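You operate a simulated robot arm through the tools that you are given. There is no shell and no other tool. Be economical: measure what you need, move in short steps, check, and stop when the job is done.

You are at the controls of a simulated robot arm. One attempt, no reset.

Task
Put things in order on the narrow granite worktop. At the end: the yellow bowl from the narrow granite worktop is on the brown small board; the white shaker (marked "SALT") from the narrow granite worktop stands where the blue cloth stood; the brown sanding block from the narrow granite worktop stands where the yellow bowl stood; the blue cloth from the narrow granite worktop stands where the brown sanding block stood; whatever was shut is shut again. Leave all else as you found it, and nothing knocked over.
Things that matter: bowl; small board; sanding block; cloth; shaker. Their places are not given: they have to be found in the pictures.

It is judged by the outcome, as a careful person would: the job done as asked, and still so three seconds after it is handed in. It fails if anything else is knocked over, pushed out of place, dropped, spilled or broken.

Robot
A 6-joint arm with a two-finger parallel gripper, fixed in place. Base frame: the origin is at the foot of the arm, x ahead of it, y to its left, z up; the work surface is at about z = 900. Readings come in mm, degrees, newtons and seconds.
With the tool pointing down near the work surface it reaches from about 240 to 640 mm from the base axis. Its first joint turns from -66.0 to 66.0 degrees. Payload 2.7 kg.
The tool frame sits at the grasp point between the pads (the TCP): z along the fingers, y along the line on which they close. The tips reach 23 mm beyond it. The gripper opens to 94 mm. The fingers are 38 mm wide and 10 mm thick; the gripper's body (54 by 96 mm) begins 39 mm behind the TCP.
Orientation is that of the tool frame in the base frame, as [roll, pitch, yaw] about the fixed x, y, z axes, in that order (R = Rz(yaw) Ry(pitch) Rx(roll)). With the fingers straight down and closing along the base's y, the tool's x points along the base's -x, its y along +y and its z along -z.

Tools
- The arm moves only by the tool arm_command. Its argument "motion" is one flat list of numbers, 7 for each row, row after row: the shift along the base's x, y, z in m, then the turn, a rotation vector about the base's x, y, z in degrees, then the finger opening in m, from 0 to 0.094. In form: [x, y, z, ax, ay, az, grip, x, y, z, ax, ay, az, grip, ...]. A call has 1 to 8 rows; each row shifts and turns the commanded pose from where the row before left it. Each row takes 0.2 s and may step no farther than 50 mm and 8.6 degrees from the row before; otherwise, or with a gripper value out of range, the whole call is refused. A pose out of reach is approached as far as the arm can. The call stops where the force on the tool passes 40 N (or 10 N more than at its start, if that is more) or the arm is blocked; 0.2 s more then pass. Each finger travels about 45 mm/s and halts on what it meets, pressing with about 20 N; the grip force reading is that of the motor and also rises with nothing between the fingers. The clock runs only during rows and for 0.2 s after the last one: add rows that do not move to give the fingers time. It gives the time, the measured TCP pose, the force on the tool (base axes), the opening and the grip force at its end, in the units of the frame above (readings bear some noise).
- Cameras (640 x 400 px; columns grow to the right, rows downward): "scene" is fixed at [77, -433.9, 1406]; the picture's right is [0.76, -0.65, 0.00], its down [-0.36, -0.43, -0.83] and it looks along [0.54, 0.63, -0.56] (base axes); focal length 303 px, centre (320, 200). "wrist" rides on the gripper at [-39, 0, -44] in the tool frame; the picture's right is [0.00, -1.00, 0.00], its down [0.97, 0.00, -0.24] and it looks along [0.24, 0.00, 0.97] (tool axes); focal length 218 px, centre (320, 200).
- snapshot(camera): a new picture of that camera. It takes no simulated time.
- measure_at(camera, pixels): for up to 12 pixels [column, row] of the newest picture of that camera ("zoom" is the newest enlarged one), the place [x, y, z] in the base frame of the surface seen there, good to about 2 mm. It takes no simulated time.
- inspect(camera, box): a new picture of the part [left, top, right, bottom] of that camera's present view, enlarged. It takes no simulated time.
- job_done(): hands the job in; it is judged then, once.

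Keep the steps short. Do not move on a guess: measure, check each grasp and each placing, and mend mistakes. In all there are 80 turns and 46 pictures (those below and enlarged ones count). Leave the gripper open and the arm clear of the work at the hand-in unless told otherwise, and finish with a single line.

The tools are called after "Call:" by a JSON object that holds its "name" and its "arguments". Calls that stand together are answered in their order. arm_command: Moves the arm, as the interface text tells. Its arguments: {"type":"object","properties":{"motion":{"type":"array"}},"required":["motion"]} The other tools are called the same way: snapshot (camera) takes a picture; measure_at (camera, pixels) gives the place of the surface under pixels of a picture; inspect (camera, box) takes an enlarged picture of a part of a camera's view; job_done () hands the job in.

At the start:

```text
clock: 0.0
tool_pos: [402.3, 123.4, 1214.3]
ee_rot: [-180.0, 0.0, -180.0]
contact_force: [0.2, -0.1, -0.1]
finger_gap: 94.0
finger_force: 0.1
```

scene: 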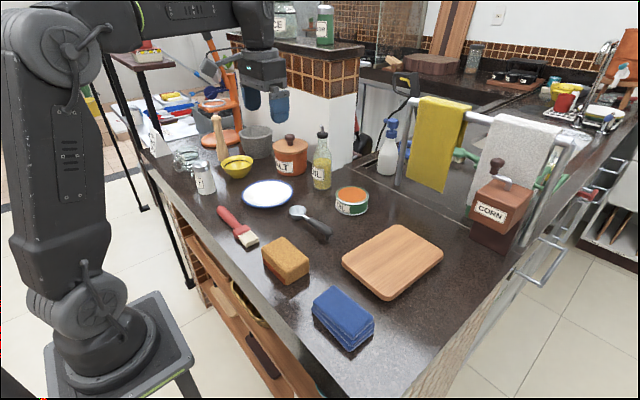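
wrist: 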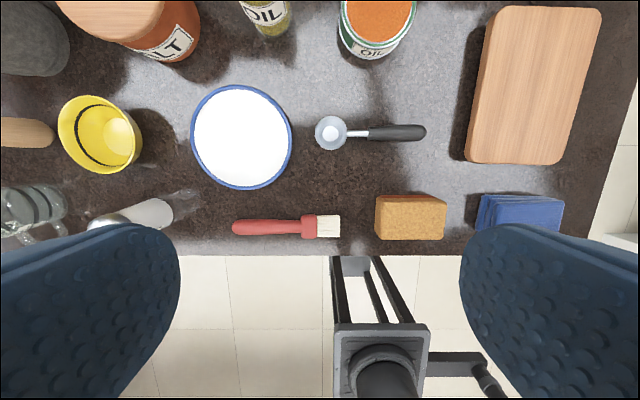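

I see the bowl at (236,165), shaker at (203,178), sanding block at (286,260), cloth at (343,318) and board at (393,260) in the scene picture. I'll measure them in both pictures.

Call:
{"name": "measure_at", "arguments": {"camera": "wrist", "pixels": [[376, 197], [446, 197], [444, 238], [376, 238], [480, 196], [563, 202], [560, 228], [535, 85], [500, 10], [598, 12], [560, 160], [470, 158]]}}

Call:
{"name": "measure_at", "arguments": {"camera": "scene", "pixels": [[286, 237], [263, 252], [309, 260], [288, 270], [333, 287], [314, 303], [374, 322], [349, 340], [236, 160], [222, 163], [252, 161], [203, 165]]}}

Call:
{"name": "inspect", "arguments": {"camera": "scene", "box": [140, 100, 300, 200]}}

Call:
{"name": "inspect", "arguments": {"camera": "scene", "box": [240, 210, 460, 360]}}

```text
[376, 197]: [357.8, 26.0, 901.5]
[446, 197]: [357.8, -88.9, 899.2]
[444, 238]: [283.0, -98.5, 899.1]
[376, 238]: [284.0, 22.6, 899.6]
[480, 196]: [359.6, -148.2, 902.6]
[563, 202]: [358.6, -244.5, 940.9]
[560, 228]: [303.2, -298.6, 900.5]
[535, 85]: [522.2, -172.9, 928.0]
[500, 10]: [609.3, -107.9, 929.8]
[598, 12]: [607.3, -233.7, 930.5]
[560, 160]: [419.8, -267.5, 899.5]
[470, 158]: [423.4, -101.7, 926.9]
```

```text
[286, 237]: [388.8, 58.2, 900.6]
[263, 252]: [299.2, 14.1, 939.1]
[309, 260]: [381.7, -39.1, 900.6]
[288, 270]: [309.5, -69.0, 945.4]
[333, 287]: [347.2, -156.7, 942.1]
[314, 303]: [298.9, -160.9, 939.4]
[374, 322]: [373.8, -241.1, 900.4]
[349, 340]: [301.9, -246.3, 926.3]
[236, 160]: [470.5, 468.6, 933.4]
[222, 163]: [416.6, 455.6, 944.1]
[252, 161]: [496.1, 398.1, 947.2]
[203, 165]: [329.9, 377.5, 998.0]
```

```text
4.00 times, centred on (220, 150) of scene
```

zoom: 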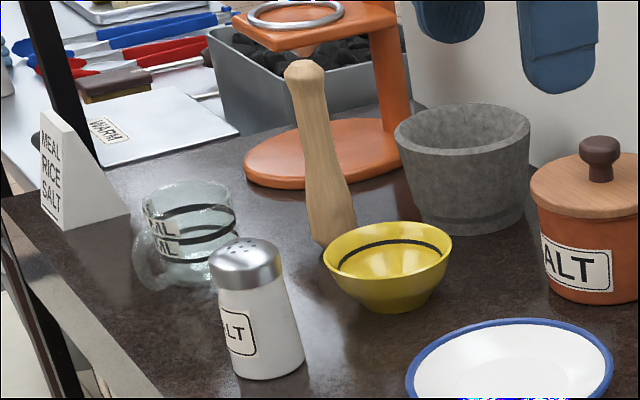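

```text
2.67 times, centred on (350, 285) of scene
```

zoom: 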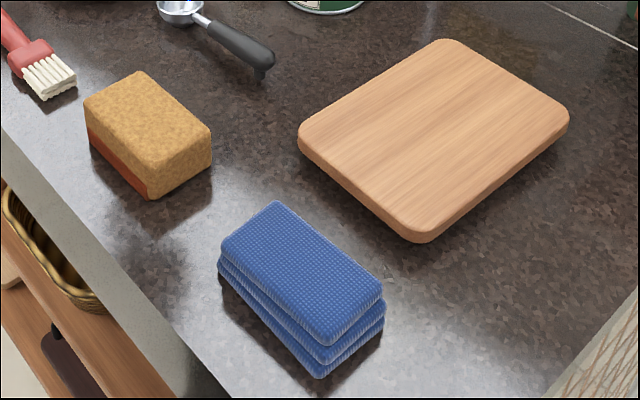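

Next I'll measure the block, cloth and board on the enlarged picture.

Call:
{"name": "measure_at", "arguments": {"camera": "zoom", "pixels": [[140, 77], [90, 105], [153, 158], [206, 130], [147, 190], [278, 206], [227, 245], [330, 338], [379, 294], [320, 374], [228, 276], [302, 270]]}}

Call:
{"name": "measure_at", "arguments": {"camera": "wrist", "pixels": [[380, 200], [440, 200], [440, 235], [380, 235], [485, 200], [556, 206], [100, 134], [62, 130], [135, 125], [100, 98], [95, 170], [120, 135]]}}

Call:
{"name": "inspect", "arguments": {"camera": "scene", "box": [140, 100, 300, 200]}}

```text
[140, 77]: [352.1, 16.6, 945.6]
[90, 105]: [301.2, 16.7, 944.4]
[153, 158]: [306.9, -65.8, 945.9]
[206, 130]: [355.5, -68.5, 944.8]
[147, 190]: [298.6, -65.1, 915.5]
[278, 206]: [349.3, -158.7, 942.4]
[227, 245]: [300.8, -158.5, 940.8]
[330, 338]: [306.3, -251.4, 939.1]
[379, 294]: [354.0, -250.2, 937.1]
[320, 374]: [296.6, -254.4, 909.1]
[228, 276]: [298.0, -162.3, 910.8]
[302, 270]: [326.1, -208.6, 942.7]
```

```text
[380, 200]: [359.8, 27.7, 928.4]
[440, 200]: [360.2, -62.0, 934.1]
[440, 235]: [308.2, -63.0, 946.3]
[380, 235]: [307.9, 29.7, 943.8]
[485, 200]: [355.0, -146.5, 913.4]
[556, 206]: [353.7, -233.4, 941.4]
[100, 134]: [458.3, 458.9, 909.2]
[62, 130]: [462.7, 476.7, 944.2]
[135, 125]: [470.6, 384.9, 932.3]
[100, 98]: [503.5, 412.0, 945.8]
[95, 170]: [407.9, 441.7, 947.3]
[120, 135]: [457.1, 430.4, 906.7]
```

```text
4.00 times, centred on (220, 150) of scene
```

zoom: 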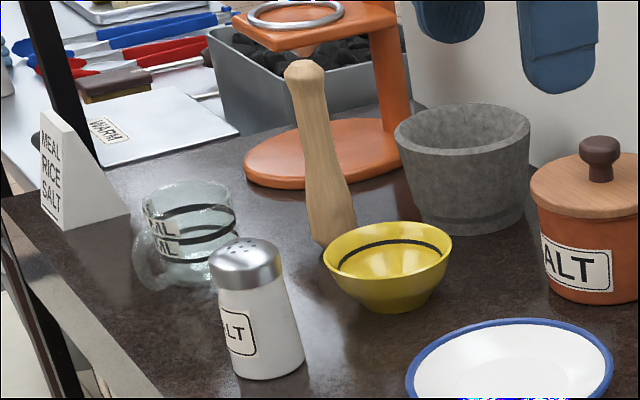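

Now measuring the bowl and shaker on this enlarged picture.

Call:
{"name": "measure_at", "arguments": {"camera": "zoom", "pixels": [[326, 262], [450, 240], [400, 225], [366, 278], [430, 262], [385, 262], [246, 250], [214, 270], [281, 262], [260, 372], [230, 360], [298, 350]]}}

Call:
{"name": "measure_at", "arguments": {"camera": "scene", "pixels": [[393, 225], [443, 256], [388, 298], [342, 262], [393, 260], [215, 118], [228, 155], [200, 163], [257, 180], [180, 160], [245, 240], [330, 237]]}}

```text
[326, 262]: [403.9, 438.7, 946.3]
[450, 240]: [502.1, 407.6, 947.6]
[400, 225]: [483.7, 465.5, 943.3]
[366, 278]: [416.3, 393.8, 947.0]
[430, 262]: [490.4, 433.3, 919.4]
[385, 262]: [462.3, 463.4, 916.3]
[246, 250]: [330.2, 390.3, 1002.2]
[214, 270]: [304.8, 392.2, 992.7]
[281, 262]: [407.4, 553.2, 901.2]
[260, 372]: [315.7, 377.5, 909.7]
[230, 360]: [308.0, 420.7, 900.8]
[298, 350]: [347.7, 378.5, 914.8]
```

```text
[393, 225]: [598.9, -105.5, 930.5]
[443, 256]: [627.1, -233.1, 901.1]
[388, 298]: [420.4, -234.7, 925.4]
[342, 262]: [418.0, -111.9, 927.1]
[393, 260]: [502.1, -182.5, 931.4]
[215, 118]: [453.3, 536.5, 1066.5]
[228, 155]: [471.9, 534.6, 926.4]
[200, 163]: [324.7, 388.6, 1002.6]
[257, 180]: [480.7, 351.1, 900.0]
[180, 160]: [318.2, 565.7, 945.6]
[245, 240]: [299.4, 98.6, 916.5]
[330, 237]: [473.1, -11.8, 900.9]
```

The layout is known: bowl centre about (455,430) with its rim at z 947, and the board about (514,-171) with its top at 930. The bowl is wider than the gripper, so I'll grip the rim on its -y side. First I'll move above it, staying high, and look.

Call:
{"name": "arm_command", "arguments": {"motion": [0.0, 0.045, 0, 0, 0, 0, 0.06, 0.0, 0.045, 0, 0, 0, 0, 0.06, 0.01, 0.045, -0.01, 0, 0, 0, 0.06, 0.01, 0.045, -0.01, 0, 0, 0, 0.06, 0.013, 0.045, -0.01, 0, 0, 0, 0.06, 0.02, 0.033, -0.02, 0, 0, 0, 0.06, 0, 0, -0.04, 0, 0, 0, 0.06, 0, 0, -0.024, 0, 0, 0, 0.06]}}

Call:
{"name": "snapshot", "arguments": {"camera": "wrist"}}

```text
clock: 1.8
tool_pos: [442.4, 369.6, 1093.7]
ee_rot: [-179.9, 0.0, -179.8]
contact_force: [-0.3, 0.6, 0.0]
finger_gap: 60.1
finger_force: 0.1
out of reach, approached as far as the arm can: row 6
```

```text
40 pictures are left
```

wrist: 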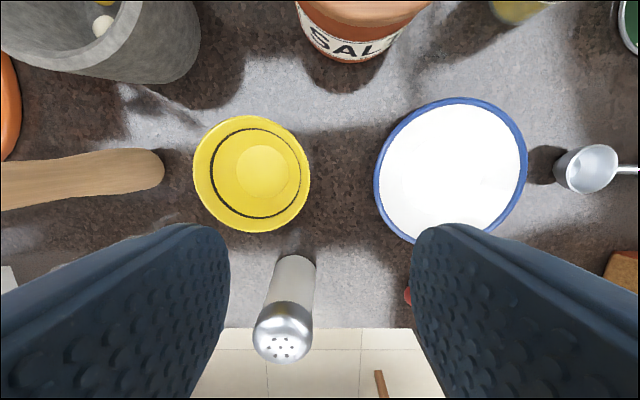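

The arm stopped slightly short at that height. I'll measure the bowl rim and its neighbours here.

Call:
{"name": "measure_at", "arguments": {"camera": "wrist", "pixels": [[197, 175], [306, 170], [250, 119], [252, 228], [252, 172], [162, 168], [120, 175], [376, 180], [292, 340], [287, 270], [311, 290], [338, 60]]}}

Call:
{"name": "measure_at", "arguments": {"camera": "wrist", "pixels": [[300, 195], [295, 150], [202, 200], [212, 135], [290, 200], [276, 172], [185, 75], [150, 155], [150, 188], [285, 310], [285, 358], [256, 335]]}}

```text
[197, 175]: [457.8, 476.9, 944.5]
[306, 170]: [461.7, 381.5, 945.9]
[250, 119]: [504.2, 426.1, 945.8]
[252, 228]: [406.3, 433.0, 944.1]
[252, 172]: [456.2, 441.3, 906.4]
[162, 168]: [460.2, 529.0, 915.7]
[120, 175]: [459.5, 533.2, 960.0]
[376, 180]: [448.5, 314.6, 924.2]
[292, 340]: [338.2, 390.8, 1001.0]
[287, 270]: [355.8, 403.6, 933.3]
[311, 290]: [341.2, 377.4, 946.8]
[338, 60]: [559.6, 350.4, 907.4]
```

```text
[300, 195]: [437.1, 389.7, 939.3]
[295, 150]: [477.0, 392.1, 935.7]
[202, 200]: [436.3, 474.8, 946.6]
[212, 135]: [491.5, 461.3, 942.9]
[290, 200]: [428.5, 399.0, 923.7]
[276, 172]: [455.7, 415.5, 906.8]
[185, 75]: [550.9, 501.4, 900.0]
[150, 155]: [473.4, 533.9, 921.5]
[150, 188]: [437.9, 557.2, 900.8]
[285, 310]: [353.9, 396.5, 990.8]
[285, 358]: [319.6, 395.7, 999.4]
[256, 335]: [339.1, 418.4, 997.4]
```

The bowl centre is (455,430) with a rim diameter of 99, and the wall slopes about 18°. The shaker is at about (337,396). I'll tilt the gripper 17° so the fingers follow the rim wall, then stop 80 mm short of the grasp.

Call:
{"name": "arm_command", "arguments": {"motion": [0.005, -0.006, -0.03, 8.5, 0, 0, 0.05, 0.0081, -0.005, -0.0372, 8.5, 0, 0, 0.05, 0, 0, 0, 0, 0, 0, 0.05]}}

Call:
{"name": "snapshot", "arguments": {"camera": "wrist"}}

```text
clock: 2.6
tool_pos: [457.4, 360.7, 1027.9]
ee_rot: [162.9, 0.1, -180.0]
contact_force: [1.1, 1.2, -0.3]
finger_gap: 50.0
finger_force: 0.1
```

```text
39 pictures are left
```

wrist: 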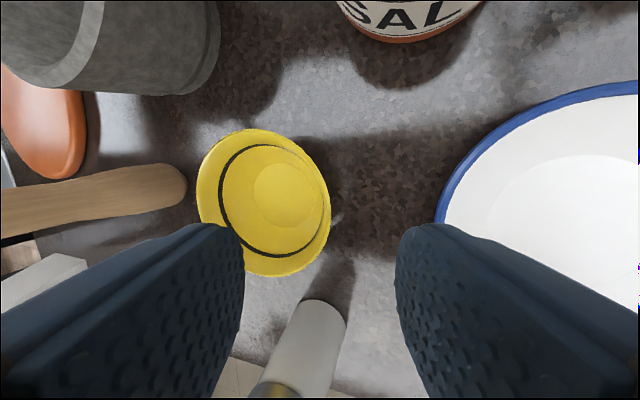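

Tilt is right. I'll go down along the finger axis in two stages, first to 25 mm short, and check.

Call:
{"name": "arm_command", "arguments": {"motion": [-0.001, 0.007, -0.025, 0, 0, 0, 0.05, -0.001, 0.007, -0.025, 0, 0, 0, 0.05, 0, 0, 0, 0, 0, 0, 0.05]}}

Call:
{"name": "snapshot", "arguments": {"camera": "wrist"}}

```text
clock: 3.4
tool_pos: [457.0, 371.9, 975.4]
ee_rot: [163.0, 0.0, -180.0]
contact_force: [-1.1, -0.7, -0.5]
finger_gap: 50.3
finger_force: 0.1
```

```text
38 pictures are left
```

wrist: 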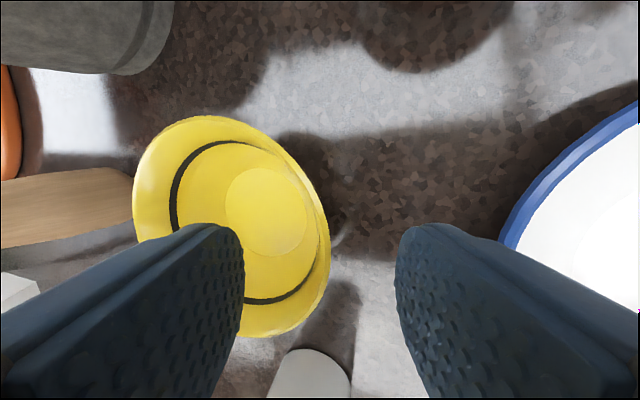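

The inner finger is over the bowl's interior and the rim lies between the fingers. I'll go down the last 24 mm, then close.

Call:
{"name": "arm_command", "arguments": {"motion": [-0.001, 0.0095, -0.024, 0, 0, 0, 0.05, 0, 0, 0, 0, 0, 0, 0.05, 0, 0, 0, 0, 0, 0, 0.03, 0, 0, 0, 0, 0, 0, 0, 0, 0, 0, 0, 0, 0, 0, 0, 0, 0, 0, 0, 0, 0, 0, 0, 0, 0, 0, 0, 0]}}

Call:
{"name": "snapshot", "arguments": {"camera": "wrist"}}

```text
clock: 5.0
tool_pos: [456.5, 382.5, 952.3]
ee_rot: [162.9, 0.1, 180.0]
contact_force: [-0.7, -0.3, 6.9]
finger_gap: 11.1
finger_force: 20.0
```

```text
37 pictures are left
```

wrist: 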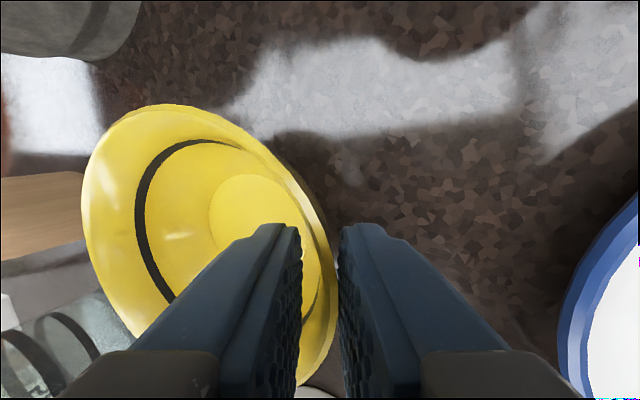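

The fingers have closed on the rim (gap 11 mm, 20 N). I'll lift a little and check.

Call:
{"name": "arm_command", "arguments": {"motion": [0, 0, 0.015, 0, 0, 0, 0, 0, -0.002, 0.025, 0, 0, 0, 0, 0, -0.002, 0.03, 0, 0, 0, 0]}}

Call:
{"name": "snapshot", "arguments": {"camera": "scene"}}

```text
clock: 5.8
tool_pos: [455.5, 377.4, 1020.6]
ee_rot: [163.1, 0.0, 179.9]
contact_force: [0.0, -0.8, -0.9]
finger_gap: 10.1
finger_force: 19.8
```

```text
36 pictures are left
```

scene: 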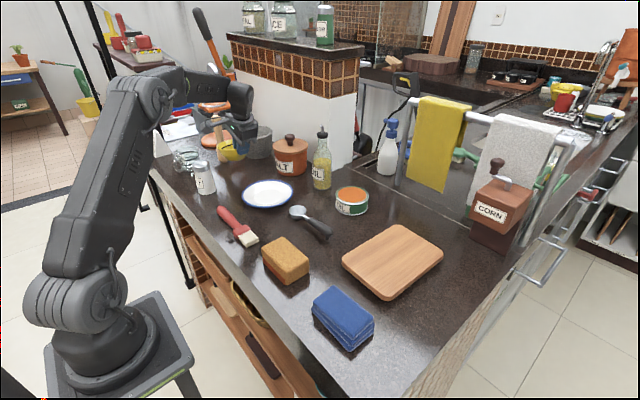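

The bowl is held and level. I'll raise it and carry it with x drawn in to about 400, and measure the mill and bottle near the route.

Call:
{"name": "measure_at", "arguments": {"camera": "scene", "pixels": [[472, 215], [495, 160], [321, 132], [321, 185], [288, 138], [413, 120], [485, 205]]}}

Call:
{"name": "arm_command", "arguments": {"motion": [-0.015, -0.01, 0.035, 0, 0, 0, 0, -0.02, -0.03, 0.035, 0, 0, 0, 0, -0.02, -0.04, 0.02, 0, 0, 0, 0, 0, -0.048, 0, 0, 0, 0, 0, 0, -0.048, 0, 0, 0, 0, 0, 0, -0.048, 0, 0, 0, 0, 0, 0, -0.048, 0, 0, 0, 0, 0, 0, -0.048, 0, 0, 0, 0, 0]}}

```text
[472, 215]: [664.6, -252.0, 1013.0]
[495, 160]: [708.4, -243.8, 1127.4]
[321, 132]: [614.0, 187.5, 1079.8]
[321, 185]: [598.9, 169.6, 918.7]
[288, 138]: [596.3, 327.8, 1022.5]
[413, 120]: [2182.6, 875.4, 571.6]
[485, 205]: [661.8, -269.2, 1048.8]
```

```text
refused: row 2 steps farther than a row can; nothing moved
```

Call:
{"name": "arm_command", "arguments": {"motion": [-0.015, -0.01, 0.035, 0, 0, 0, 0, -0.02, -0.02, 0.035, 0, 0, 0, 0, -0.02, -0.035, 0.02, 0, 0, 0, 0, 0, -0.048, 0, 0, 0, 0, 0, 0, -0.048, 0, 0, 0, 0, 0, 0, -0.048, 0, 0, 0, 0, 0, 0, -0.048, 0, 0, 0, 0, 0, 0, -0.048, 0, 0, 0, 0, 0]}}

```text
clock: 7.6
tool_pos: [400.3, 73.3, 1110.6]
ee_rot: [163.0, 0.0, 180.0]
contact_force: [-0.4, 0.2, -1.0]
finger_gap: 10.1
finger_force: 19.9
```

Still held (gap 10). Continuing to above the board.

Call:
{"name": "arm_command", "arguments": {"motion": [0, -0.048, 0, 0, 0, 0, 0, 0, -0.048, 0, 0, 0, 0, 0, 0, -0.048, 0, 0, 0, 0, 0, 0.028, -0.036, -0.012, 0, 0, 0, 0, 0.028, -0.036, -0.012, 0, 0, 0, 0, 0.028, -0.036, -0.012, 0, 0, 0, 0, 0.028, -0.036, -0.012, 0, 0, 0, 0, 0, 0, 0, 0, 0, 0, 0]}}

Call:
{"name": "snapshot", "arguments": {"camera": "scene"}}

Call:
{"name": "snapshot", "arguments": {"camera": "wrist"}}

```text
clock: 9.4
tool_pos: [509.8, -216.1, 1063.7]
ee_rot: [163.0, 0.0, 180.0]
contact_force: [-0.7, -0.2, -1.4]
finger_gap: 10.3
finger_force: 19.6
```

```text
35 pictures are left
```

scene: 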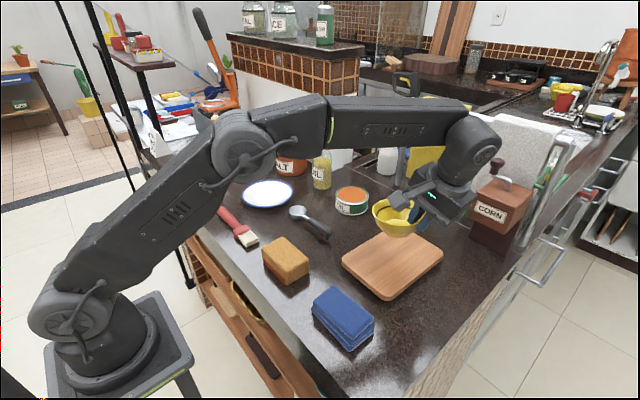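

```text
34 pictures are left
```

wrist: 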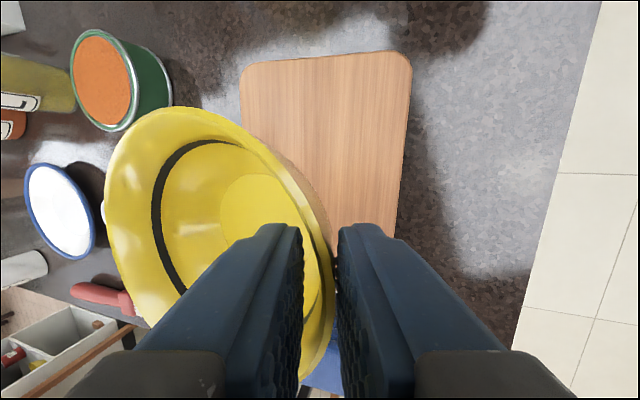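

Bowl is over the board. Contact is expected near z 982, so I'll go down to about 988 and then creep.

Call:
{"name": "arm_command", "arguments": {"motion": [0, 0, -0.03, 0, 0, 0, 0, 0, 0, -0.03, 0, 0, 0, 0, 0, 0, -0.013, 0, 0, 0, 0, 0, 0, -0.003, 0, 0, 0, 0, 0, 0, -0.003, 0, 0, 0, 0, 0, 0, 0, 0, 0, 0, 0]}}

Call:
{"name": "inspect", "arguments": {"camera": "scene", "box": [320, 170, 480, 310]}}

```text
clock: 10.8
tool_pos: [510.2, -215.8, 985.1]
ee_rot: [163.1, 0.1, -180.0]
contact_force: [-0.9, -3.6, 8.9]
finger_gap: 10.8
finger_force: 20.0
```

```text
2.86 times, centred on (400, 240) of scene
```

zoom: 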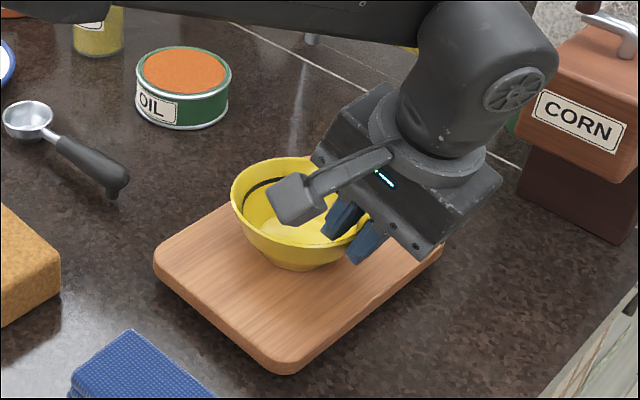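

The bowl has touched down (8.9 N). I'll open gently and wait.

Call:
{"name": "arm_command", "arguments": {"motion": [0, 0, -0.001, 0, 0, 0, 0, 0, 0, 0, 0, 0, 0, 0.012, 0, 0, 0, 0, 0, 0, 0.018, 0, 0, 0, 0, 0, 0, 0.03, 0, 0, 0, 0, 0, 0, 0.045, 0, 0, 0, 0, 0, 0, 0.045]}}

Call:
{"name": "snapshot", "arguments": {"camera": "wrist"}}

```text
clock: 12.2
tool_pos: [511.2, -215.1, 982.9]
ee_rot: [162.9, 0.0, -180.0]
contact_force: [-0.1, -0.1, -0.8]
finger_gap: 44.9
finger_force: 0.1
```

```text
32 pictures are left
```

wrist: 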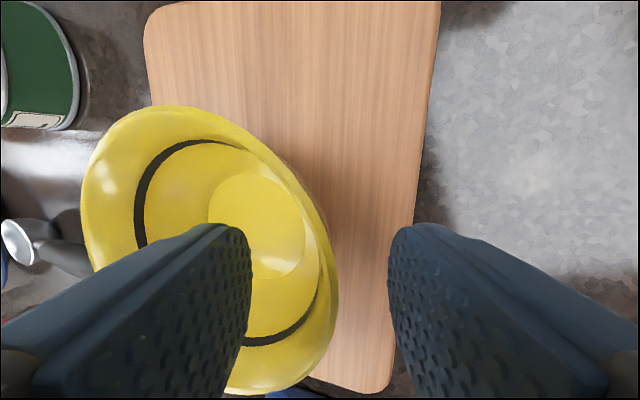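

Bowl stands on the board. I'll withdraw along the finger axis, straighten the tool, and begin moving toward the block.

Call:
{"name": "arm_command", "arguments": {"motion": [0, -0.0123, 0.038, 0, 0, 0, 0.045, 0, -0.0123, 0.038, 0, 0, 0, 0.045, 0, 0, 0.02, -8.5, 0, 0, 0.06, -0.02, 0.02, 0.02, -8.5, 0, 0, 0.08, -0.025, 0.03, 0, 0, 0, -8.5, 0.085, -0.025, 0.03, 0, 0, 0, -8.5, 0.085, -0.025, 0.03, 0, 0, 0, -8.5, 0.085, -0.025, 0.03, 0, 0, 0, -8.5, 0.085]}}

Call:
{"name": "inspect", "arguments": {"camera": "scene", "box": [320, 170, 480, 310]}}

```text
clock: 14.0
tool_pos: [392.5, -99.6, 1099.9]
ee_rot: [-180.0, 0.0, 145.9]
contact_force: [-0.2, -0.3, -1.1]
finger_gap: 84.8
finger_force: 0.1
```

```text
2.86 times, centred on (400, 240) of scene
```

zoom: 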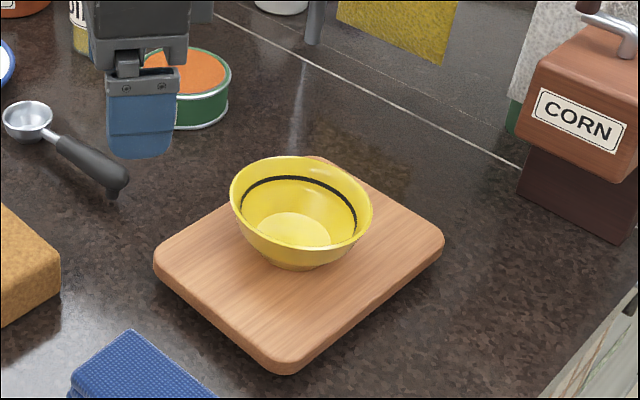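

The bowl sits well on the board. I'll continue turning to yaw 90° above the block.

Call:
{"name": "arm_command", "arguments": {"motion": [-0.01, 0.012, 0, 0, 0, -8, 0.085, -0.01, 0.012, 0, 0, 0, -8, 0.085, -0.01, 0.012, 0, 0, 0, -8, 0.085, -0.01, 0.012, 0, 0, 0, -8, 0.085, -0.01, 0.012, 0, 0, 0, -8, 0.085, -0.012, 0.018, 0, 0, 0, -8, 0.085, 0, 0, 0, 0, 0, -8, 0.085, 0, 0, 0, 0, 0, 0, 0.085]}}

Call:
{"name": "snapshot", "arguments": {"camera": "wrist"}}

```text
clock: 15.8
tool_pos: [329.6, -22.8, 1099.5]
ee_rot: [180.0, 0.1, 90.0]
contact_force: [0.4, 0.2, 0.1]
finger_gap: 85.0
finger_force: 0.1
```

```text
30 pictures are left
```

wrist: 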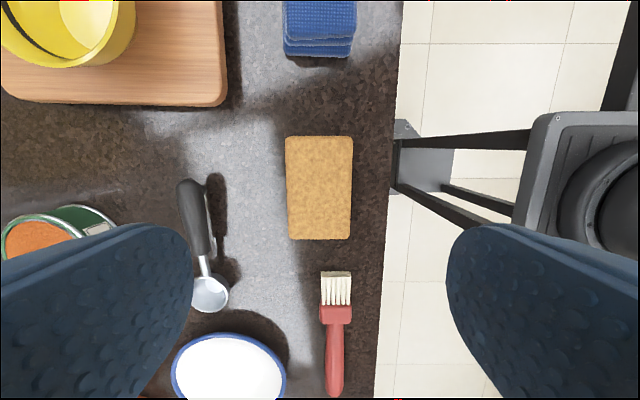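

The tool now looks straight at the block at (319,188). Measuring its corners.

Call:
{"name": "measure_at", "arguments": {"camera": "wrist", "pixels": [[290, 142], [349, 140], [292, 235], [347, 235], [320, 188], [320, 240], [320, 137], [288, 188], [351, 188], [289, 30], [352, 30], [320, 52]]}}

```text
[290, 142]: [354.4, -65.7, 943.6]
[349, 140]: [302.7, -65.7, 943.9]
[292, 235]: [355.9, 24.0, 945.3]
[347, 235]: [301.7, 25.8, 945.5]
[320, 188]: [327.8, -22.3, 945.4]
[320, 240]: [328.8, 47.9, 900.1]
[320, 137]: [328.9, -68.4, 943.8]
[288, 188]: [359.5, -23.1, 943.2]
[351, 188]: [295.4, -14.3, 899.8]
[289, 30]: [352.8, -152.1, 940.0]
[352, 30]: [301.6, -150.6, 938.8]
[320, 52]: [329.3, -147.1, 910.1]
```

Block centre is (329,-21), 60 × 95 × 45 mm, square to the axes. I'll go straight down and grip across x.

Call:
{"name": "arm_command", "arguments": {"motion": [0, 0.0015, -0.045, 0, 0, 0, 0.085, 0, 0, -0.045, 0, 0, 0, 0.085, 0, 0, -0.045, 0, 0, 0, 0.085, 0, 0, -0.0355, 0, 0, 0, 0.085, 0, 0, 0, 0, 0, 0, 0.07, 0, 0, 0, 0, 0, 0, 0.05, 0, 0, 0, 0, 0, 0, 0.05, 0, 0, 0, 0, 0, 0, 0.05]}}

```text
clock: 17.6
tool_pos: [328.6, -20.5, 929.6]
ee_rot: [179.9, 0.0, 90.0]
contact_force: [-0.9, 0.5, -0.5]
finger_gap: 64.5
finger_force: 20.1
```

Gripped at a 64.5 mm gap and 20 N. Lifting, then checking.

Call:
{"name": "arm_command", "arguments": {"motion": [0, 0, 0.02, 0, 0, 0, 0.04, 0, 0, 0.04, 0, 0, 0, 0.04, 0, 0, 0.04, 0, 0, 0, 0.04, 0, 0, 0.045, 0, 0, 0, 0.04]}}

Call:
{"name": "snapshot", "arguments": {"camera": "scene"}}

```text
clock: 18.6
tool_pos: [330.5, -19.5, 1076.6]
ee_rot: [-179.9, 0.0, 90.1]
contact_force: [-0.2, 0.4, -1.1]
finger_gap: 64.7
finger_force: 19.6
```

```text
29 pictures are left
```

scene: 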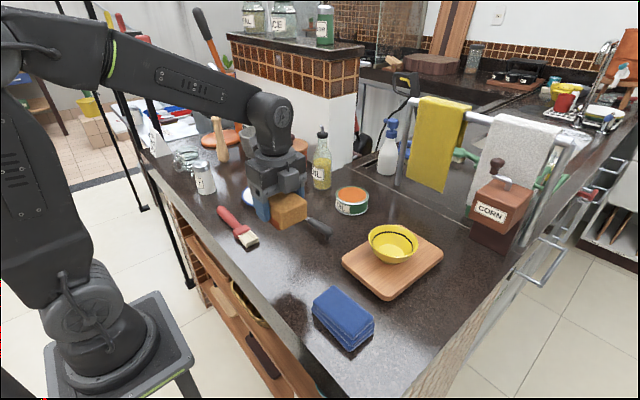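

Block held. I'll carry it over the plate toward the bowl's old place at (455,430), staying away from the shaker.

Call:
{"name": "arm_command", "arguments": {"motion": [0.0175, 0.042, -0.004, 0, 0, 0, 0.04, 0.0175, 0.042, -0.004, 0, 0, 0, 0.04, 0.0175, 0.042, -0.004, 0, 0, 0, 0.04, 0.0175, 0.042, -0.004, 0, 0, 0, 0.04, 0.027, 0.04, -0.01, 0, 0, 0, 0.04, 0.027, 0.04, -0.01, 0, 0, 0, 0.04, 0, 0.045, -0.015, 0, 0, 0, 0.04, 0, 0.045, -0.015, 0, 0, 0, 0.04]}}

Call:
{"name": "snapshot", "arguments": {"camera": "scene"}}

```text
clock: 20.4
tool_pos: [452.9, 320.4, 1007.4]
ee_rot: [-180.0, 0.0, 90.0]
contact_force: [0.0, 0.5, -0.7]
finger_gap: 64.6
finger_force: 20.2
```

```text
28 pictures are left
```

scene: 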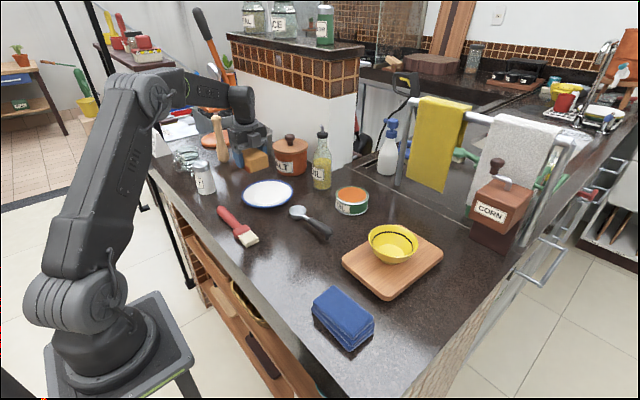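

Clear so far. I'll move the last 109 mm in y, lowering slightly.

Call:
{"name": "arm_command", "arguments": {"motion": [0.001, 0.04, -0.012, 0, 0, 0, 0.04, 0.001, 0.04, -0.012, 0, 0, 0, 0.04, 0, 0.029, -0.01, 0, 0, 0, 0.04, 0, 0, 0, 0, 0, 0, 0.04]}}

Call:
{"name": "inspect", "arguments": {"camera": "scene", "box": [140, 100, 300, 200]}}

```text
clock: 21.4
tool_pos: [456.3, 427.2, 974.8]
ee_rot: [-179.9, 0.1, 90.0]
contact_force: [-0.6, 0.4, -0.9]
finger_gap: 64.6
finger_force: 20.4
```

```text
4.00 times, centred on (220, 150) of scene
```

zoom: 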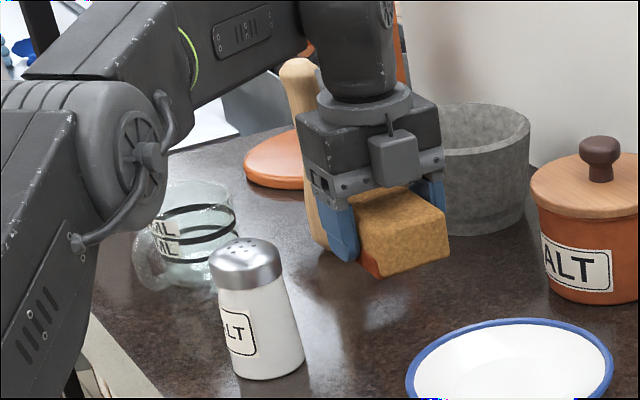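

Clear on all sides. I'll lower the 45 mm, the last part slowly.

Call:
{"name": "arm_command", "arguments": {"motion": [0, 0.002, -0.02, 0, 0, 0, 0.04, 0, 0, -0.015, 0, 0, 0, 0.04, 0, 0, -0.005, 0, 0, 0, 0.04, 0, 0, -0.003, 0, 0, 0, 0.04, 0, 0, -0.002, 0, 0, 0, 0.04, 0, 0, 0, 0, 0, 0, 0.04]}}

```text
clock: 22.8
tool_pos: [455.7, 427.7, 929.2]
ee_rot: [179.9, -0.1, 90.0]
contact_force: [0.1, -0.3, 3.3]
finger_gap: 64.8
finger_force: 20.0
```

Touching the worktop (3.3 N). I'll open and rise straight up.

Call:
{"name": "arm_command", "arguments": {"motion": [0, 0, 0, 0, 0, 0, 0.068, 0, 0, 0, 0, 0, 0, 0.085, 0, 0, 0, 0, 0, 0, 0.085, 0, 0, 0.02, 0, 0, 0, 0.085, 0, 0, 0.035, 0, 0, 0, 0.085, 0, -0.01, 0.035, 0, 0, 0, 0.085, 0, -0.04, 0.02, 0, 0, 0, 0.085, 0, -0.045, 0.01, 0, 0, 0, 0.085]}}

Call:
{"name": "inspect", "arguments": {"camera": "scene", "box": [140, 100, 300, 200]}}

```text
clock: 24.6
tool_pos: [455.4, 332.3, 1049.2]
ee_rot: [180.0, 0.0, 90.0]
contact_force: [-1.0, -0.4, -0.9]
finger_gap: 84.9
finger_force: 0.1
```

```text
4.00 times, centred on (220, 150) of scene
```

zoom: 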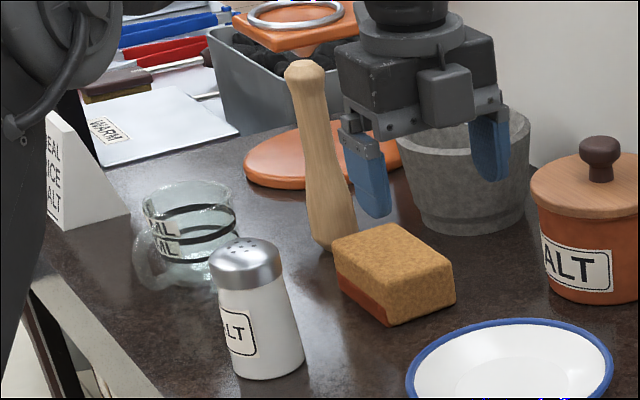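

Block stands in the bowl's old place with everything around it undisturbed. Now back toward the cloth.

Call:
{"name": "arm_command", "arguments": {"motion": [-0.012, -0.044, 0.015, 0, 0, 0, 0.085, -0.012, -0.044, 0.015, 0, 0, 0, 0.085, -0.012, -0.046, 0.005, 0, 0, 0, 0.085, -0.012, -0.046, 0, 0, 0, 0, 0.085, -0.012, -0.046, 0, 0, 0, 0, 0.085, -0.012, -0.046, 0, 0, 0, 0, 0.085, -0.012, -0.046, 0, 0, 0, 0, 0.085, -0.012, -0.046, 0, 0, 0, 0, 0.085]}}

Call:
{"name": "arm_command", "arguments": {"motion": [-0.012, -0.046, 0, 0, 0, 0, 0.085, -0.012, -0.046, 0, 0, 0, 0, 0.085, -0.007, -0.046, 0, 0, 0, 0, 0.085, 0, -0.035, 0, 0, 0, 0, 0.085, 0, 0, 0, 0, 0, 0, 0.085]}}

Call:
{"name": "snapshot", "arguments": {"camera": "wrist"}}

```text
clock: 26.4
tool_pos: [359.5, -34.6, 1085.0]
ee_rot: [180.0, 0.0, 90.0]
contact_force: [0.5, -0.7, -0.6]
finger_gap: 84.9
finger_force: 0.0
```

```text
clock: 27.6
tool_pos: [327.7, -202.7, 1084.2]
ee_rot: [180.0, 0.1, 90.1]
contact_force: [-0.3, 0.5, -0.5]
finger_gap: 85.0
finger_force: 0.1
```

```text
25 pictures are left
```

wrist: 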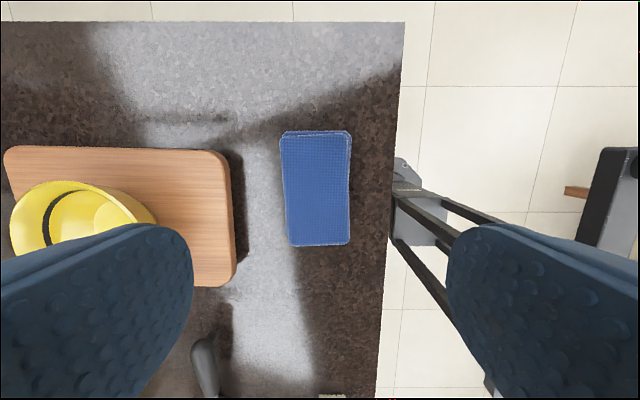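

Cloth at (317,190) below. Measuring its corners and the board edge next to it.

Call:
{"name": "measure_at", "arguments": {"camera": "wrist", "pixels": [[287, 140], [346, 140], [291, 240], [346, 240], [317, 190], [317, 244], [317, 134], [285, 190], [349, 190], [283, 133], [349, 133], [234, 220]]}}

```text
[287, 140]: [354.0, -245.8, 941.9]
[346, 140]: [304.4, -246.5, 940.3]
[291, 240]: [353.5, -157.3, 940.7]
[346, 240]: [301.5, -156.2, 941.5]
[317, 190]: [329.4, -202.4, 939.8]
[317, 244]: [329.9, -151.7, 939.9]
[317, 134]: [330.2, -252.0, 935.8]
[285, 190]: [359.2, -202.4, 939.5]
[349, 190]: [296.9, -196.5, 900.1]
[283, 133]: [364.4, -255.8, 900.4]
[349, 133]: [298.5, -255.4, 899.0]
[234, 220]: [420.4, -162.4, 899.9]
```

Cloth centre is (329,-203), about 60 × 102 × 40. I'll go down and grip across x.

Call:
{"name": "arm_command", "arguments": {"motion": [0.0015, 0, -0.045, 0, 0, 0, 0.085, 0, 0, -0.045, 0, 0, 0, 0.085, 0, 0, -0.045, 0, 0, 0, 0.085, 0, 0, -0.022, 0, 0, 0, 0.085, 0, 0, 0, 0, 0, 0, 0.07, 0, 0, 0, 0, 0, 0, 0.05, 0, 0, 0, 0, 0, 0, 0.04, 0, 0, 0, 0, 0, 0, 0.04]}}

```text
clock: 29.4
tool_pos: [327.8, -201.8, 928.6]
ee_rot: [-180.0, -0.1, 90.0]
contact_force: [-0.6, 0.2, -0.2]
finger_gap: 64.0
finger_force: 20.0
```

Gripped at 64 mm. I'll lift, check, and carry 182 mm in +y to the block's old place.

Call:
{"name": "arm_command", "arguments": {"motion": [0, 0, 0.02, 0, 0, 0, 0.04, 0, 0, 0.04, 0, 0, 0, 0.04, 0, 0.045, 0.01, 0, 0, 0, 0.04, 0, 0.046, 0, 0, 0, 0, 0.04, 0, 0.046, 0, 0, 0, 0, 0.04, 0, 0.045, 0, 0, 0, 0, 0.04, 0, 0, 0, 0, 0, 0, 0.04]}}

Call:
{"name": "snapshot", "arguments": {"camera": "scene"}}

```text
clock: 31.0
tool_pos: [326.6, -21.2, 993.3]
ee_rot: [179.9, 0.0, 90.0]
contact_force: [0.1, -1.0, 0.3]
finger_gap: 64.6
finger_force: 20.1
```

```text
24 pictures are left
```

scene: 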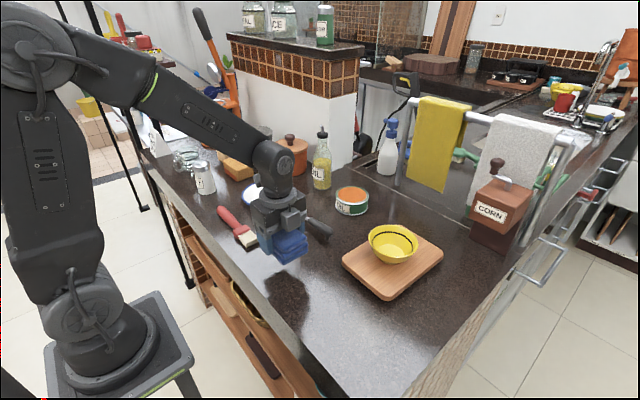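

Cloth held over the old block place. I'll lower 65 mm gently.

Call:
{"name": "arm_command", "arguments": {"motion": [0.001, 0, -0.03, 0, 0, 0, 0.04, 0.001, 0.0005, -0.025, 0, 0, 0, 0.04, 0, 0, -0.005, 0, 0, 0, 0.04, 0, 0, -0.003, 0, 0, 0, 0.04, 0, 0, -0.002, 0, 0, 0, 0.04, 0, 0, 0, 0, 0, 0, 0.04]}}

```text
clock: 32.4
tool_pos: [331.9, -19.9, 929.9]
ee_rot: [180.0, 0.1, 89.9]
contact_force: [-0.3, -0.3, -0.3]
finger_gap: 64.3
finger_force: 20.2
```

No contact yet, about 1 mm above. I'll lower a touch more and then open.

Call:
{"name": "arm_command", "arguments": {"motion": [-0.001, 0, -0.0015, 0, 0, 0, 0.04, 0, 0, 0, 0, 0, 0, 0.04]}}

```text
clock: 33.0
tool_pos: [330.0, -20.8, 930.1]
ee_rot: [180.0, 0.0, 90.0]
contact_force: [-0.1, 0.3, -1.3]
finger_gap: 64.3
finger_force: 20.4
```

Call:
{"name": "arm_command", "arguments": {"motion": [0, 0, -0.0015, 0, 0, 0, 0.04, 0, 0, -0.001, 0, 0, 0, 0.04, 0, 0, 0, 0, 0, 0, 0.04]}}

```text
clock: 33.8
tool_pos: [330.5, -20.8, 928.2]
ee_rot: [179.9, 0.0, 90.0]
contact_force: [-9.0, 1.5, 27.6]
finger_gap: 64.2
finger_force: 20.1
```

Firm contact now (27 N). I'll ease up half a millimetre, open and rise.

Call:
{"name": "arm_command", "arguments": {"motion": [0, 0, 0.001, 0, 0, 0, 0.04, 0, 0, 0, 0, 0, 0, 0.067, 0, 0, 0, 0, 0, 0, 0.085, 0, 0, 0, 0, 0, 0, 0.085, 0, 0, 0.03, 0, 0, 0, 0.085, 0, 0, 0.045, 0, 0, 0, 0.085, 0, 0, 0.045, 0, 0, 0, 0.085]}}

Call:
{"name": "snapshot", "arguments": {"camera": "wrist"}}

Call:
{"name": "inspect", "arguments": {"camera": "scene", "box": [140, 120, 360, 270]}}

```text
clock: 35.4
tool_pos: [329.9, -19.7, 1049.6]
ee_rot: [-180.0, 0.0, 89.9]
contact_force: [0.1, 0.4, 0.6]
finger_gap: 85.0
finger_force: 0.1
```

```text
23 pictures are left
```

wrist: 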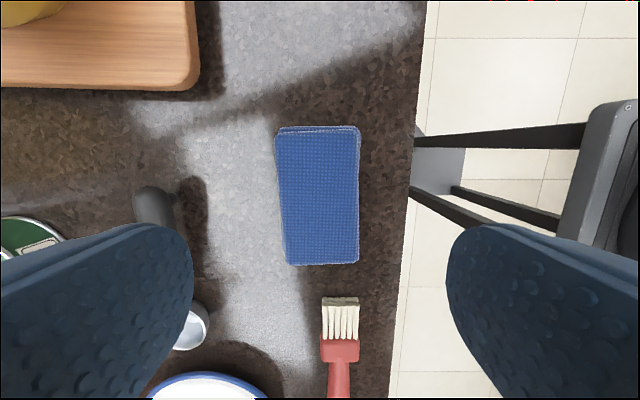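

```text
2.67 times, centred on (250, 195) of scene
```

zoom: 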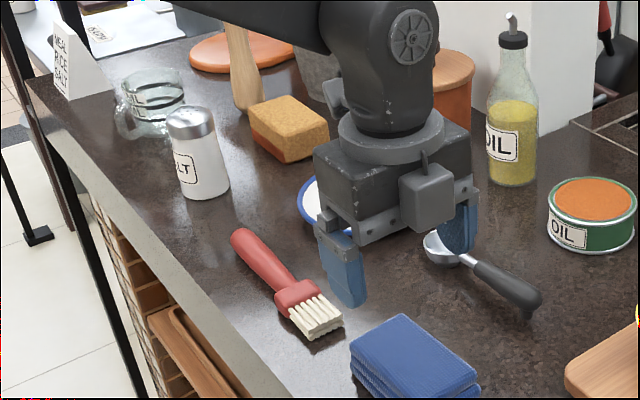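

Cloth is in place. Next is the shaker at about (337,396). I'll rise to 1115 and move above it, then measure.

Call:
{"name": "arm_command", "arguments": {"motion": [0, 0.02, 0.045, 0, 0, 0, 0.085, 0, 0.044, 0.02, 0, 0, 0, 0.085, 0, 0.048, 0, 0, 0, 0, 0.085, 0, 0.048, 0, 0, 0, 0, 0.085, 0, 0.048, 0, 0, 0, 0, 0.085, 0.002, 0.048, 0, 0, 0, 0, 0.085, 0.003, 0.048, 0, 0, 0, 0, 0.085, 0.002, 0.048, 0, 0, 0, 0, 0.085]}}

Call:
{"name": "arm_command", "arguments": {"motion": [0, 0.04, 0, 0, 0, 0, 0.085, 0, 0.02, 0, 0, 0, 0, 0.085, 0, 0, 0, 0, 0, 0, 0.085]}}

Call:
{"name": "snapshot", "arguments": {"camera": "wrist"}}

```text
clock: 37.2
tool_pos: [337.8, 328.6, 1114.0]
ee_rot: [-180.0, 0.0, 89.9]
contact_force: [-0.5, 0.5, 0.6]
finger_gap: 85.0
finger_force: 0.1
```

```text
clock: 38.0
tool_pos: [337.5, 391.8, 1112.1]
ee_rot: [180.0, 0.0, 90.1]
contact_force: [-0.7, -0.5, -0.5]
finger_gap: 84.8
finger_force: 0.0
```

```text
21 pictures are left
```

wrist: 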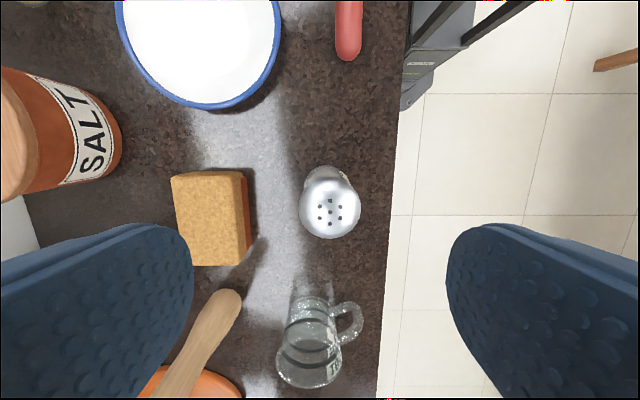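

Call:
{"name": "measure_at", "arguments": {"camera": "wrist", "pixels": [[330, 203], [303, 203], [357, 203], [330, 172], [330, 235], [330, 210], [313, 300], [305, 290], [345, 310], [320, 380], [228, 300], [250, 230]]}}

Call:
{"name": "inspect", "arguments": {"camera": "wrist", "box": [220, 150, 420, 400]}}

```text
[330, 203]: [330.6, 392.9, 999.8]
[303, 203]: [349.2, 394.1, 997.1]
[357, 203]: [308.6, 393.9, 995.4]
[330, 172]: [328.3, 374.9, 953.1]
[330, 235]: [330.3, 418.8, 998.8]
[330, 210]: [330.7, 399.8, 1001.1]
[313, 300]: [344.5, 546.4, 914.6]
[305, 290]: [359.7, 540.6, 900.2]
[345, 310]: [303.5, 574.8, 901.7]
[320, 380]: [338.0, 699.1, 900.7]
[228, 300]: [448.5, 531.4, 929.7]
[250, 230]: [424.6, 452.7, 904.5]
```

```text
1.60 times, centred on (320, 275) of wrist
```

zoom: 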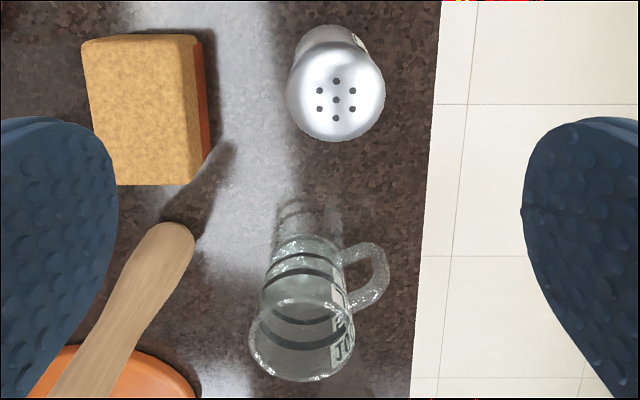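

Shaker axis is about (330,399) with radius 22. The jug, pestle and block are clear of the fingers. I'll go down to z 974, which keeps the gripper body above its top at 1002.

Call:
{"name": "arm_command", "arguments": {"motion": [-0.007, 0.0065, -0.04, 0, 0, 0, 0.085, 0, 0, -0.035, 0, 0, 0, 0.085, 0, 0, 0, 0, 0, 0, 0.085]}}

Call:
{"name": "snapshot", "arguments": {"camera": "wrist"}}

Call:
{"name": "inspect", "arguments": {"camera": "scene", "box": [140, 100, 300, 200]}}

```text
clock: 38.8
tool_pos: [331.6, 398.1, 1035.6]
ee_rot: [180.0, 0.0, 90.0]
contact_force: [-0.2, -0.1, 0.4]
finger_gap: 85.0
finger_force: 0.1
```

```text
19 pictures are left
```

wrist: 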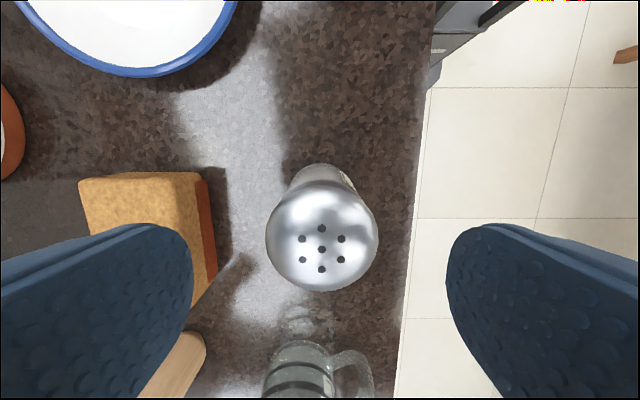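

```text
4.00 times, centred on (220, 150) of scene
```

zoom: 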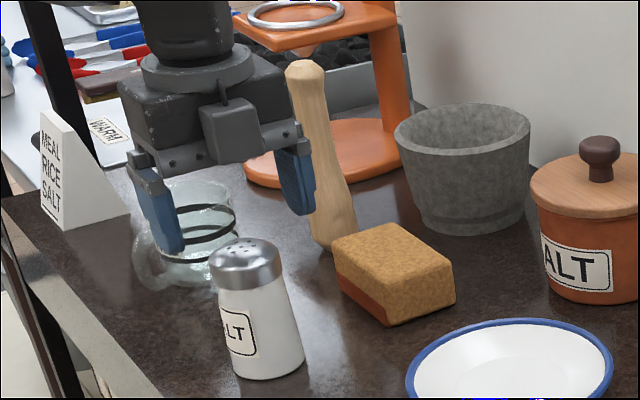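

Call:
{"name": "measure_at", "arguments": {"camera": "wrist", "pixels": [[322, 249], [270, 245], [374, 245], [322, 286]]}}

```text
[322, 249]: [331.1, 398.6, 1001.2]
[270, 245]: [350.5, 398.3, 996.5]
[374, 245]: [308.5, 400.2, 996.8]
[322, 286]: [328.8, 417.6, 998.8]
```

Centre confirmed at (330,398.5). Going down 61 mm, then closing.

Call:
{"name": "arm_command", "arguments": {"motion": [-0.001, 0, -0.03, 0, 0, 0, 0.085, 0, 0, -0.031, 0, 0, 0, 0.085, 0, 0, 0, 0, 0, 0, 0.07, 0, 0, 0, 0, 0, 0, 0.055, 0, 0, 0, 0, 0, 0, 0.04, 0, 0, 0, 0, 0, 0, 0.025, 0, 0, 0, 0, 0, 0, 0.025]}}

```text
clock: 40.4
tool_pos: [331.3, 396.8, 976.6]
ee_rot: [-180.0, 0.0, 90.0]
contact_force: [-0.7, -0.4, 0.0]
finger_gap: 47.8
finger_force: 20.3
```

Gripped at 47.8 mm with no sideways force. I'll lift and look.

Call:
{"name": "arm_command", "arguments": {"motion": [0, 0, 0.015, 0, 0, 0, 0.02, 0, 0, 0.035, 0, 0, 0, 0.02, 0, 0, 0.045, 0, 0, 0, 0.02, 0, 0, 0.02, 0, 0, 0, 0.02]}}

Call:
{"name": "snapshot", "arguments": {"camera": "scene"}}

```text
clock: 41.4
tool_pos: [332.2, 395.6, 1092.9]
ee_rot: [179.9, 0.0, 90.0]
contact_force: [0.0, -0.4, -0.8]
finger_gap: 47.9
finger_force: 20.0
```

```text
17 pictures are left
```

scene: 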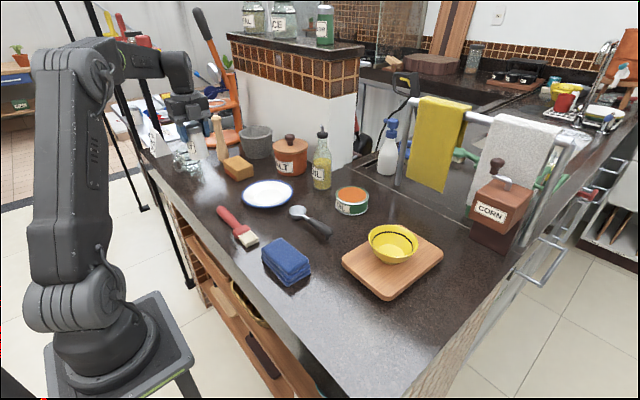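

Shaker held upright, its bottom at about z 1017, above everything on the route. Carrying it to the cloth's old place at (329,-203).

Call:
{"name": "arm_command", "arguments": {"motion": [0, -0.03, 0, 0, 0, 0, 0.02, 0, -0.046, 0, 0, 0, 0, 0.02, 0, -0.046, 0, 0, 0, 0, 0.02, 0, -0.046, 0, 0, 0, 0, 0.02, 0, -0.046, 0, 0, 0, 0, 0.02, 0, -0.046, 0, 0, 0, 0, 0.02, 0, -0.046, 0, 0, 0, 0, 0.02, 0, -0.046, 0, 0, 0, 0, 0.02]}}

Call:
{"name": "arm_command", "arguments": {"motion": [0, -0.046, 0, 0, 0, 0, 0.02, 0, -0.046, 0, 0, 0, 0, 0.02, 0, -0.046, 0, 0, 0, 0, 0.02, 0, -0.046, 0, 0, 0, 0, 0.02, 0, -0.04, 0, 0, 0, 0, 0.02, 0, -0.025, 0, 0, 0, 0, 0.02, 0, 0, 0, 0, 0, 0, 0.02]}}

Call:
{"name": "snapshot", "arguments": {"camera": "scene"}}

```text
clock: 43.2
tool_pos: [327.7, 47.9, 1091.9]
ee_rot: [-180.0, -0.1, 89.9]
contact_force: [0.1, 0.2, -1.4]
finger_gap: 47.8
finger_force: 20.4
```

```text
clock: 44.8
tool_pos: [331.4, -204.7, 1094.4]
ee_rot: [-180.0, -0.1, 89.9]
contact_force: [1.1, -0.4, -1.1]
finger_gap: 48.0
finger_force: 20.1
```

```text
16 pictures are left
```

scene: 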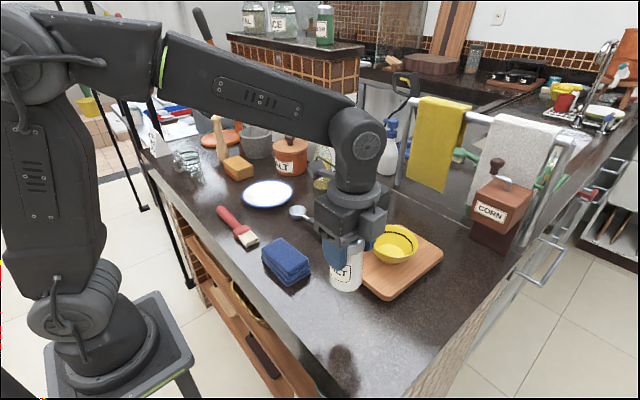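

Over the place. I'll lower 112 mm, then creep until contact.

Call:
{"name": "arm_command", "arguments": {"motion": [-0.001, 0.0005, -0.04, 0, 0, 0, 0.02, 0, 0, -0.04, 0, 0, 0, 0.02, 0, 0, -0.025, 0, 0, 0, 0.02, 0, 0, -0.006, 0, 0, 0, 0.02, 0, 0, -0.002, 0, 0, 0, 0.02, 0, 0, 0, 0, 0, 0, 0.02]}}

```text
clock: 46.2
tool_pos: [327.8, -202.3, 978.6]
ee_rot: [-180.0, -0.1, 89.9]
contact_force: [-0.6, -0.5, -1.0]
finger_gap: 48.0
finger_force: 20.3
```

Not yet touching; creeping further in 1 mm steps.

Call:
{"name": "arm_command", "arguments": {"motion": [0, 0, -0.001, 0, 0, 0, 0.02, 0, 0, -0.001, 0, 0, 0, 0.02, 0, 0, 0, 0, 0, 0, 0.02]}}

```text
clock: 47.0
tool_pos: [327.9, -202.8, 977.3]
ee_rot: [-180.0, 0.0, 90.0]
contact_force: [-0.4, -0.6, -1.9]
finger_gap: 47.6
finger_force: 20.1
```

Call:
{"name": "arm_command", "arguments": {"motion": [0, 0, -0.001, 0, 0, 0, 0.02, 0, 0, 0, 0, 0, 0, 0.02]}}

```text
clock: 47.6
tool_pos: [329.1, -201.9, 977.5]
ee_rot: [-180.0, 0.0, 90.0]
contact_force: [0.2, -0.3, -1.9]
finger_gap: 48.0
finger_force: 20.2
```

Call:
{"name": "arm_command", "arguments": {"motion": [0, 0, -0.001, 0, 0, 0, 0.02, 0, 0, 0, 0, 0, 0, 0.02]}}

```text
clock: 48.2
tool_pos: [328.4, -203.9, 976.9]
ee_rot: [-179.9, 0.0, 90.1]
contact_force: [-5.8, 3.1, 13.7]
finger_gap: 48.0
finger_force: 19.7
```

Contact (13.7 N). I'll open slowly and rise straight up.

Call:
{"name": "arm_command", "arguments": {"motion": [0, 0, 0, 0, 0, 0, 0.05, 0, 0, 0, 0, 0, 0, 0.06, 0, 0, 0, 0, 0, 0, 0.085, 0, 0, 0, 0, 0, 0, 0.085, 0, 0, 0.03, 0, 0, 0, 0.085, 0, 0, 0.045, 0, 0, 0, 0.085, 0, 0, 0.045, 0, 0, 0, 0.085, 0, 0, 0.04, 0, 0, 0, 0.085]}}

Call:
{"name": "snapshot", "arguments": {"camera": "wrist"}}

Call:
{"name": "arm_command", "arguments": {"motion": [0, 0.045, 0.01, 0, 0, 0, 0.085, 0, 0.045, 0.01, 0, 0, 0, 0.085, 0, 0.045, 0, 0, 0, 0, 0.085, 0, 0.045, 0, 0, 0, 0, 0.085, 0, 0.045, 0, 0, 0, 0, 0.085, 0, 0.045, 0, 0, 0, 0, 0.085, 0, 0, 0, 0, 0, 0, 0.085]}}

Call:
{"name": "snapshot", "arguments": {"camera": "scene"}}

```text
clock: 50.0
tool_pos: [328.1, -201.6, 1135.2]
ee_rot: [-180.0, 0.1, 90.0]
contact_force: [0.1, -0.1, -0.1]
finger_gap: 85.1
finger_force: 0.0
```

```text
15 pictures are left
```

wrist: 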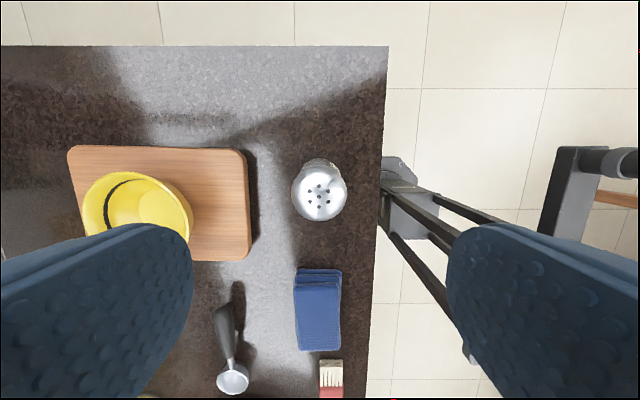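

```text
clock: 51.6
tool_pos: [329.1, 70.0, 1154.0]
ee_rot: [180.0, 0.0, 90.1]
contact_force: [0.0, -0.4, 0.6]
finger_gap: 84.8
finger_force: 0.1
```

```text
14 pictures are left
```

scene: 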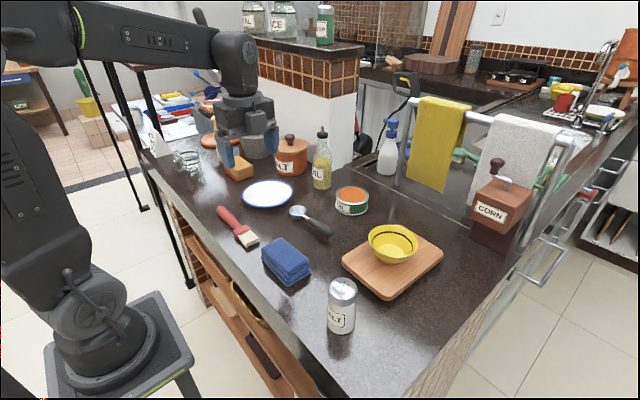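

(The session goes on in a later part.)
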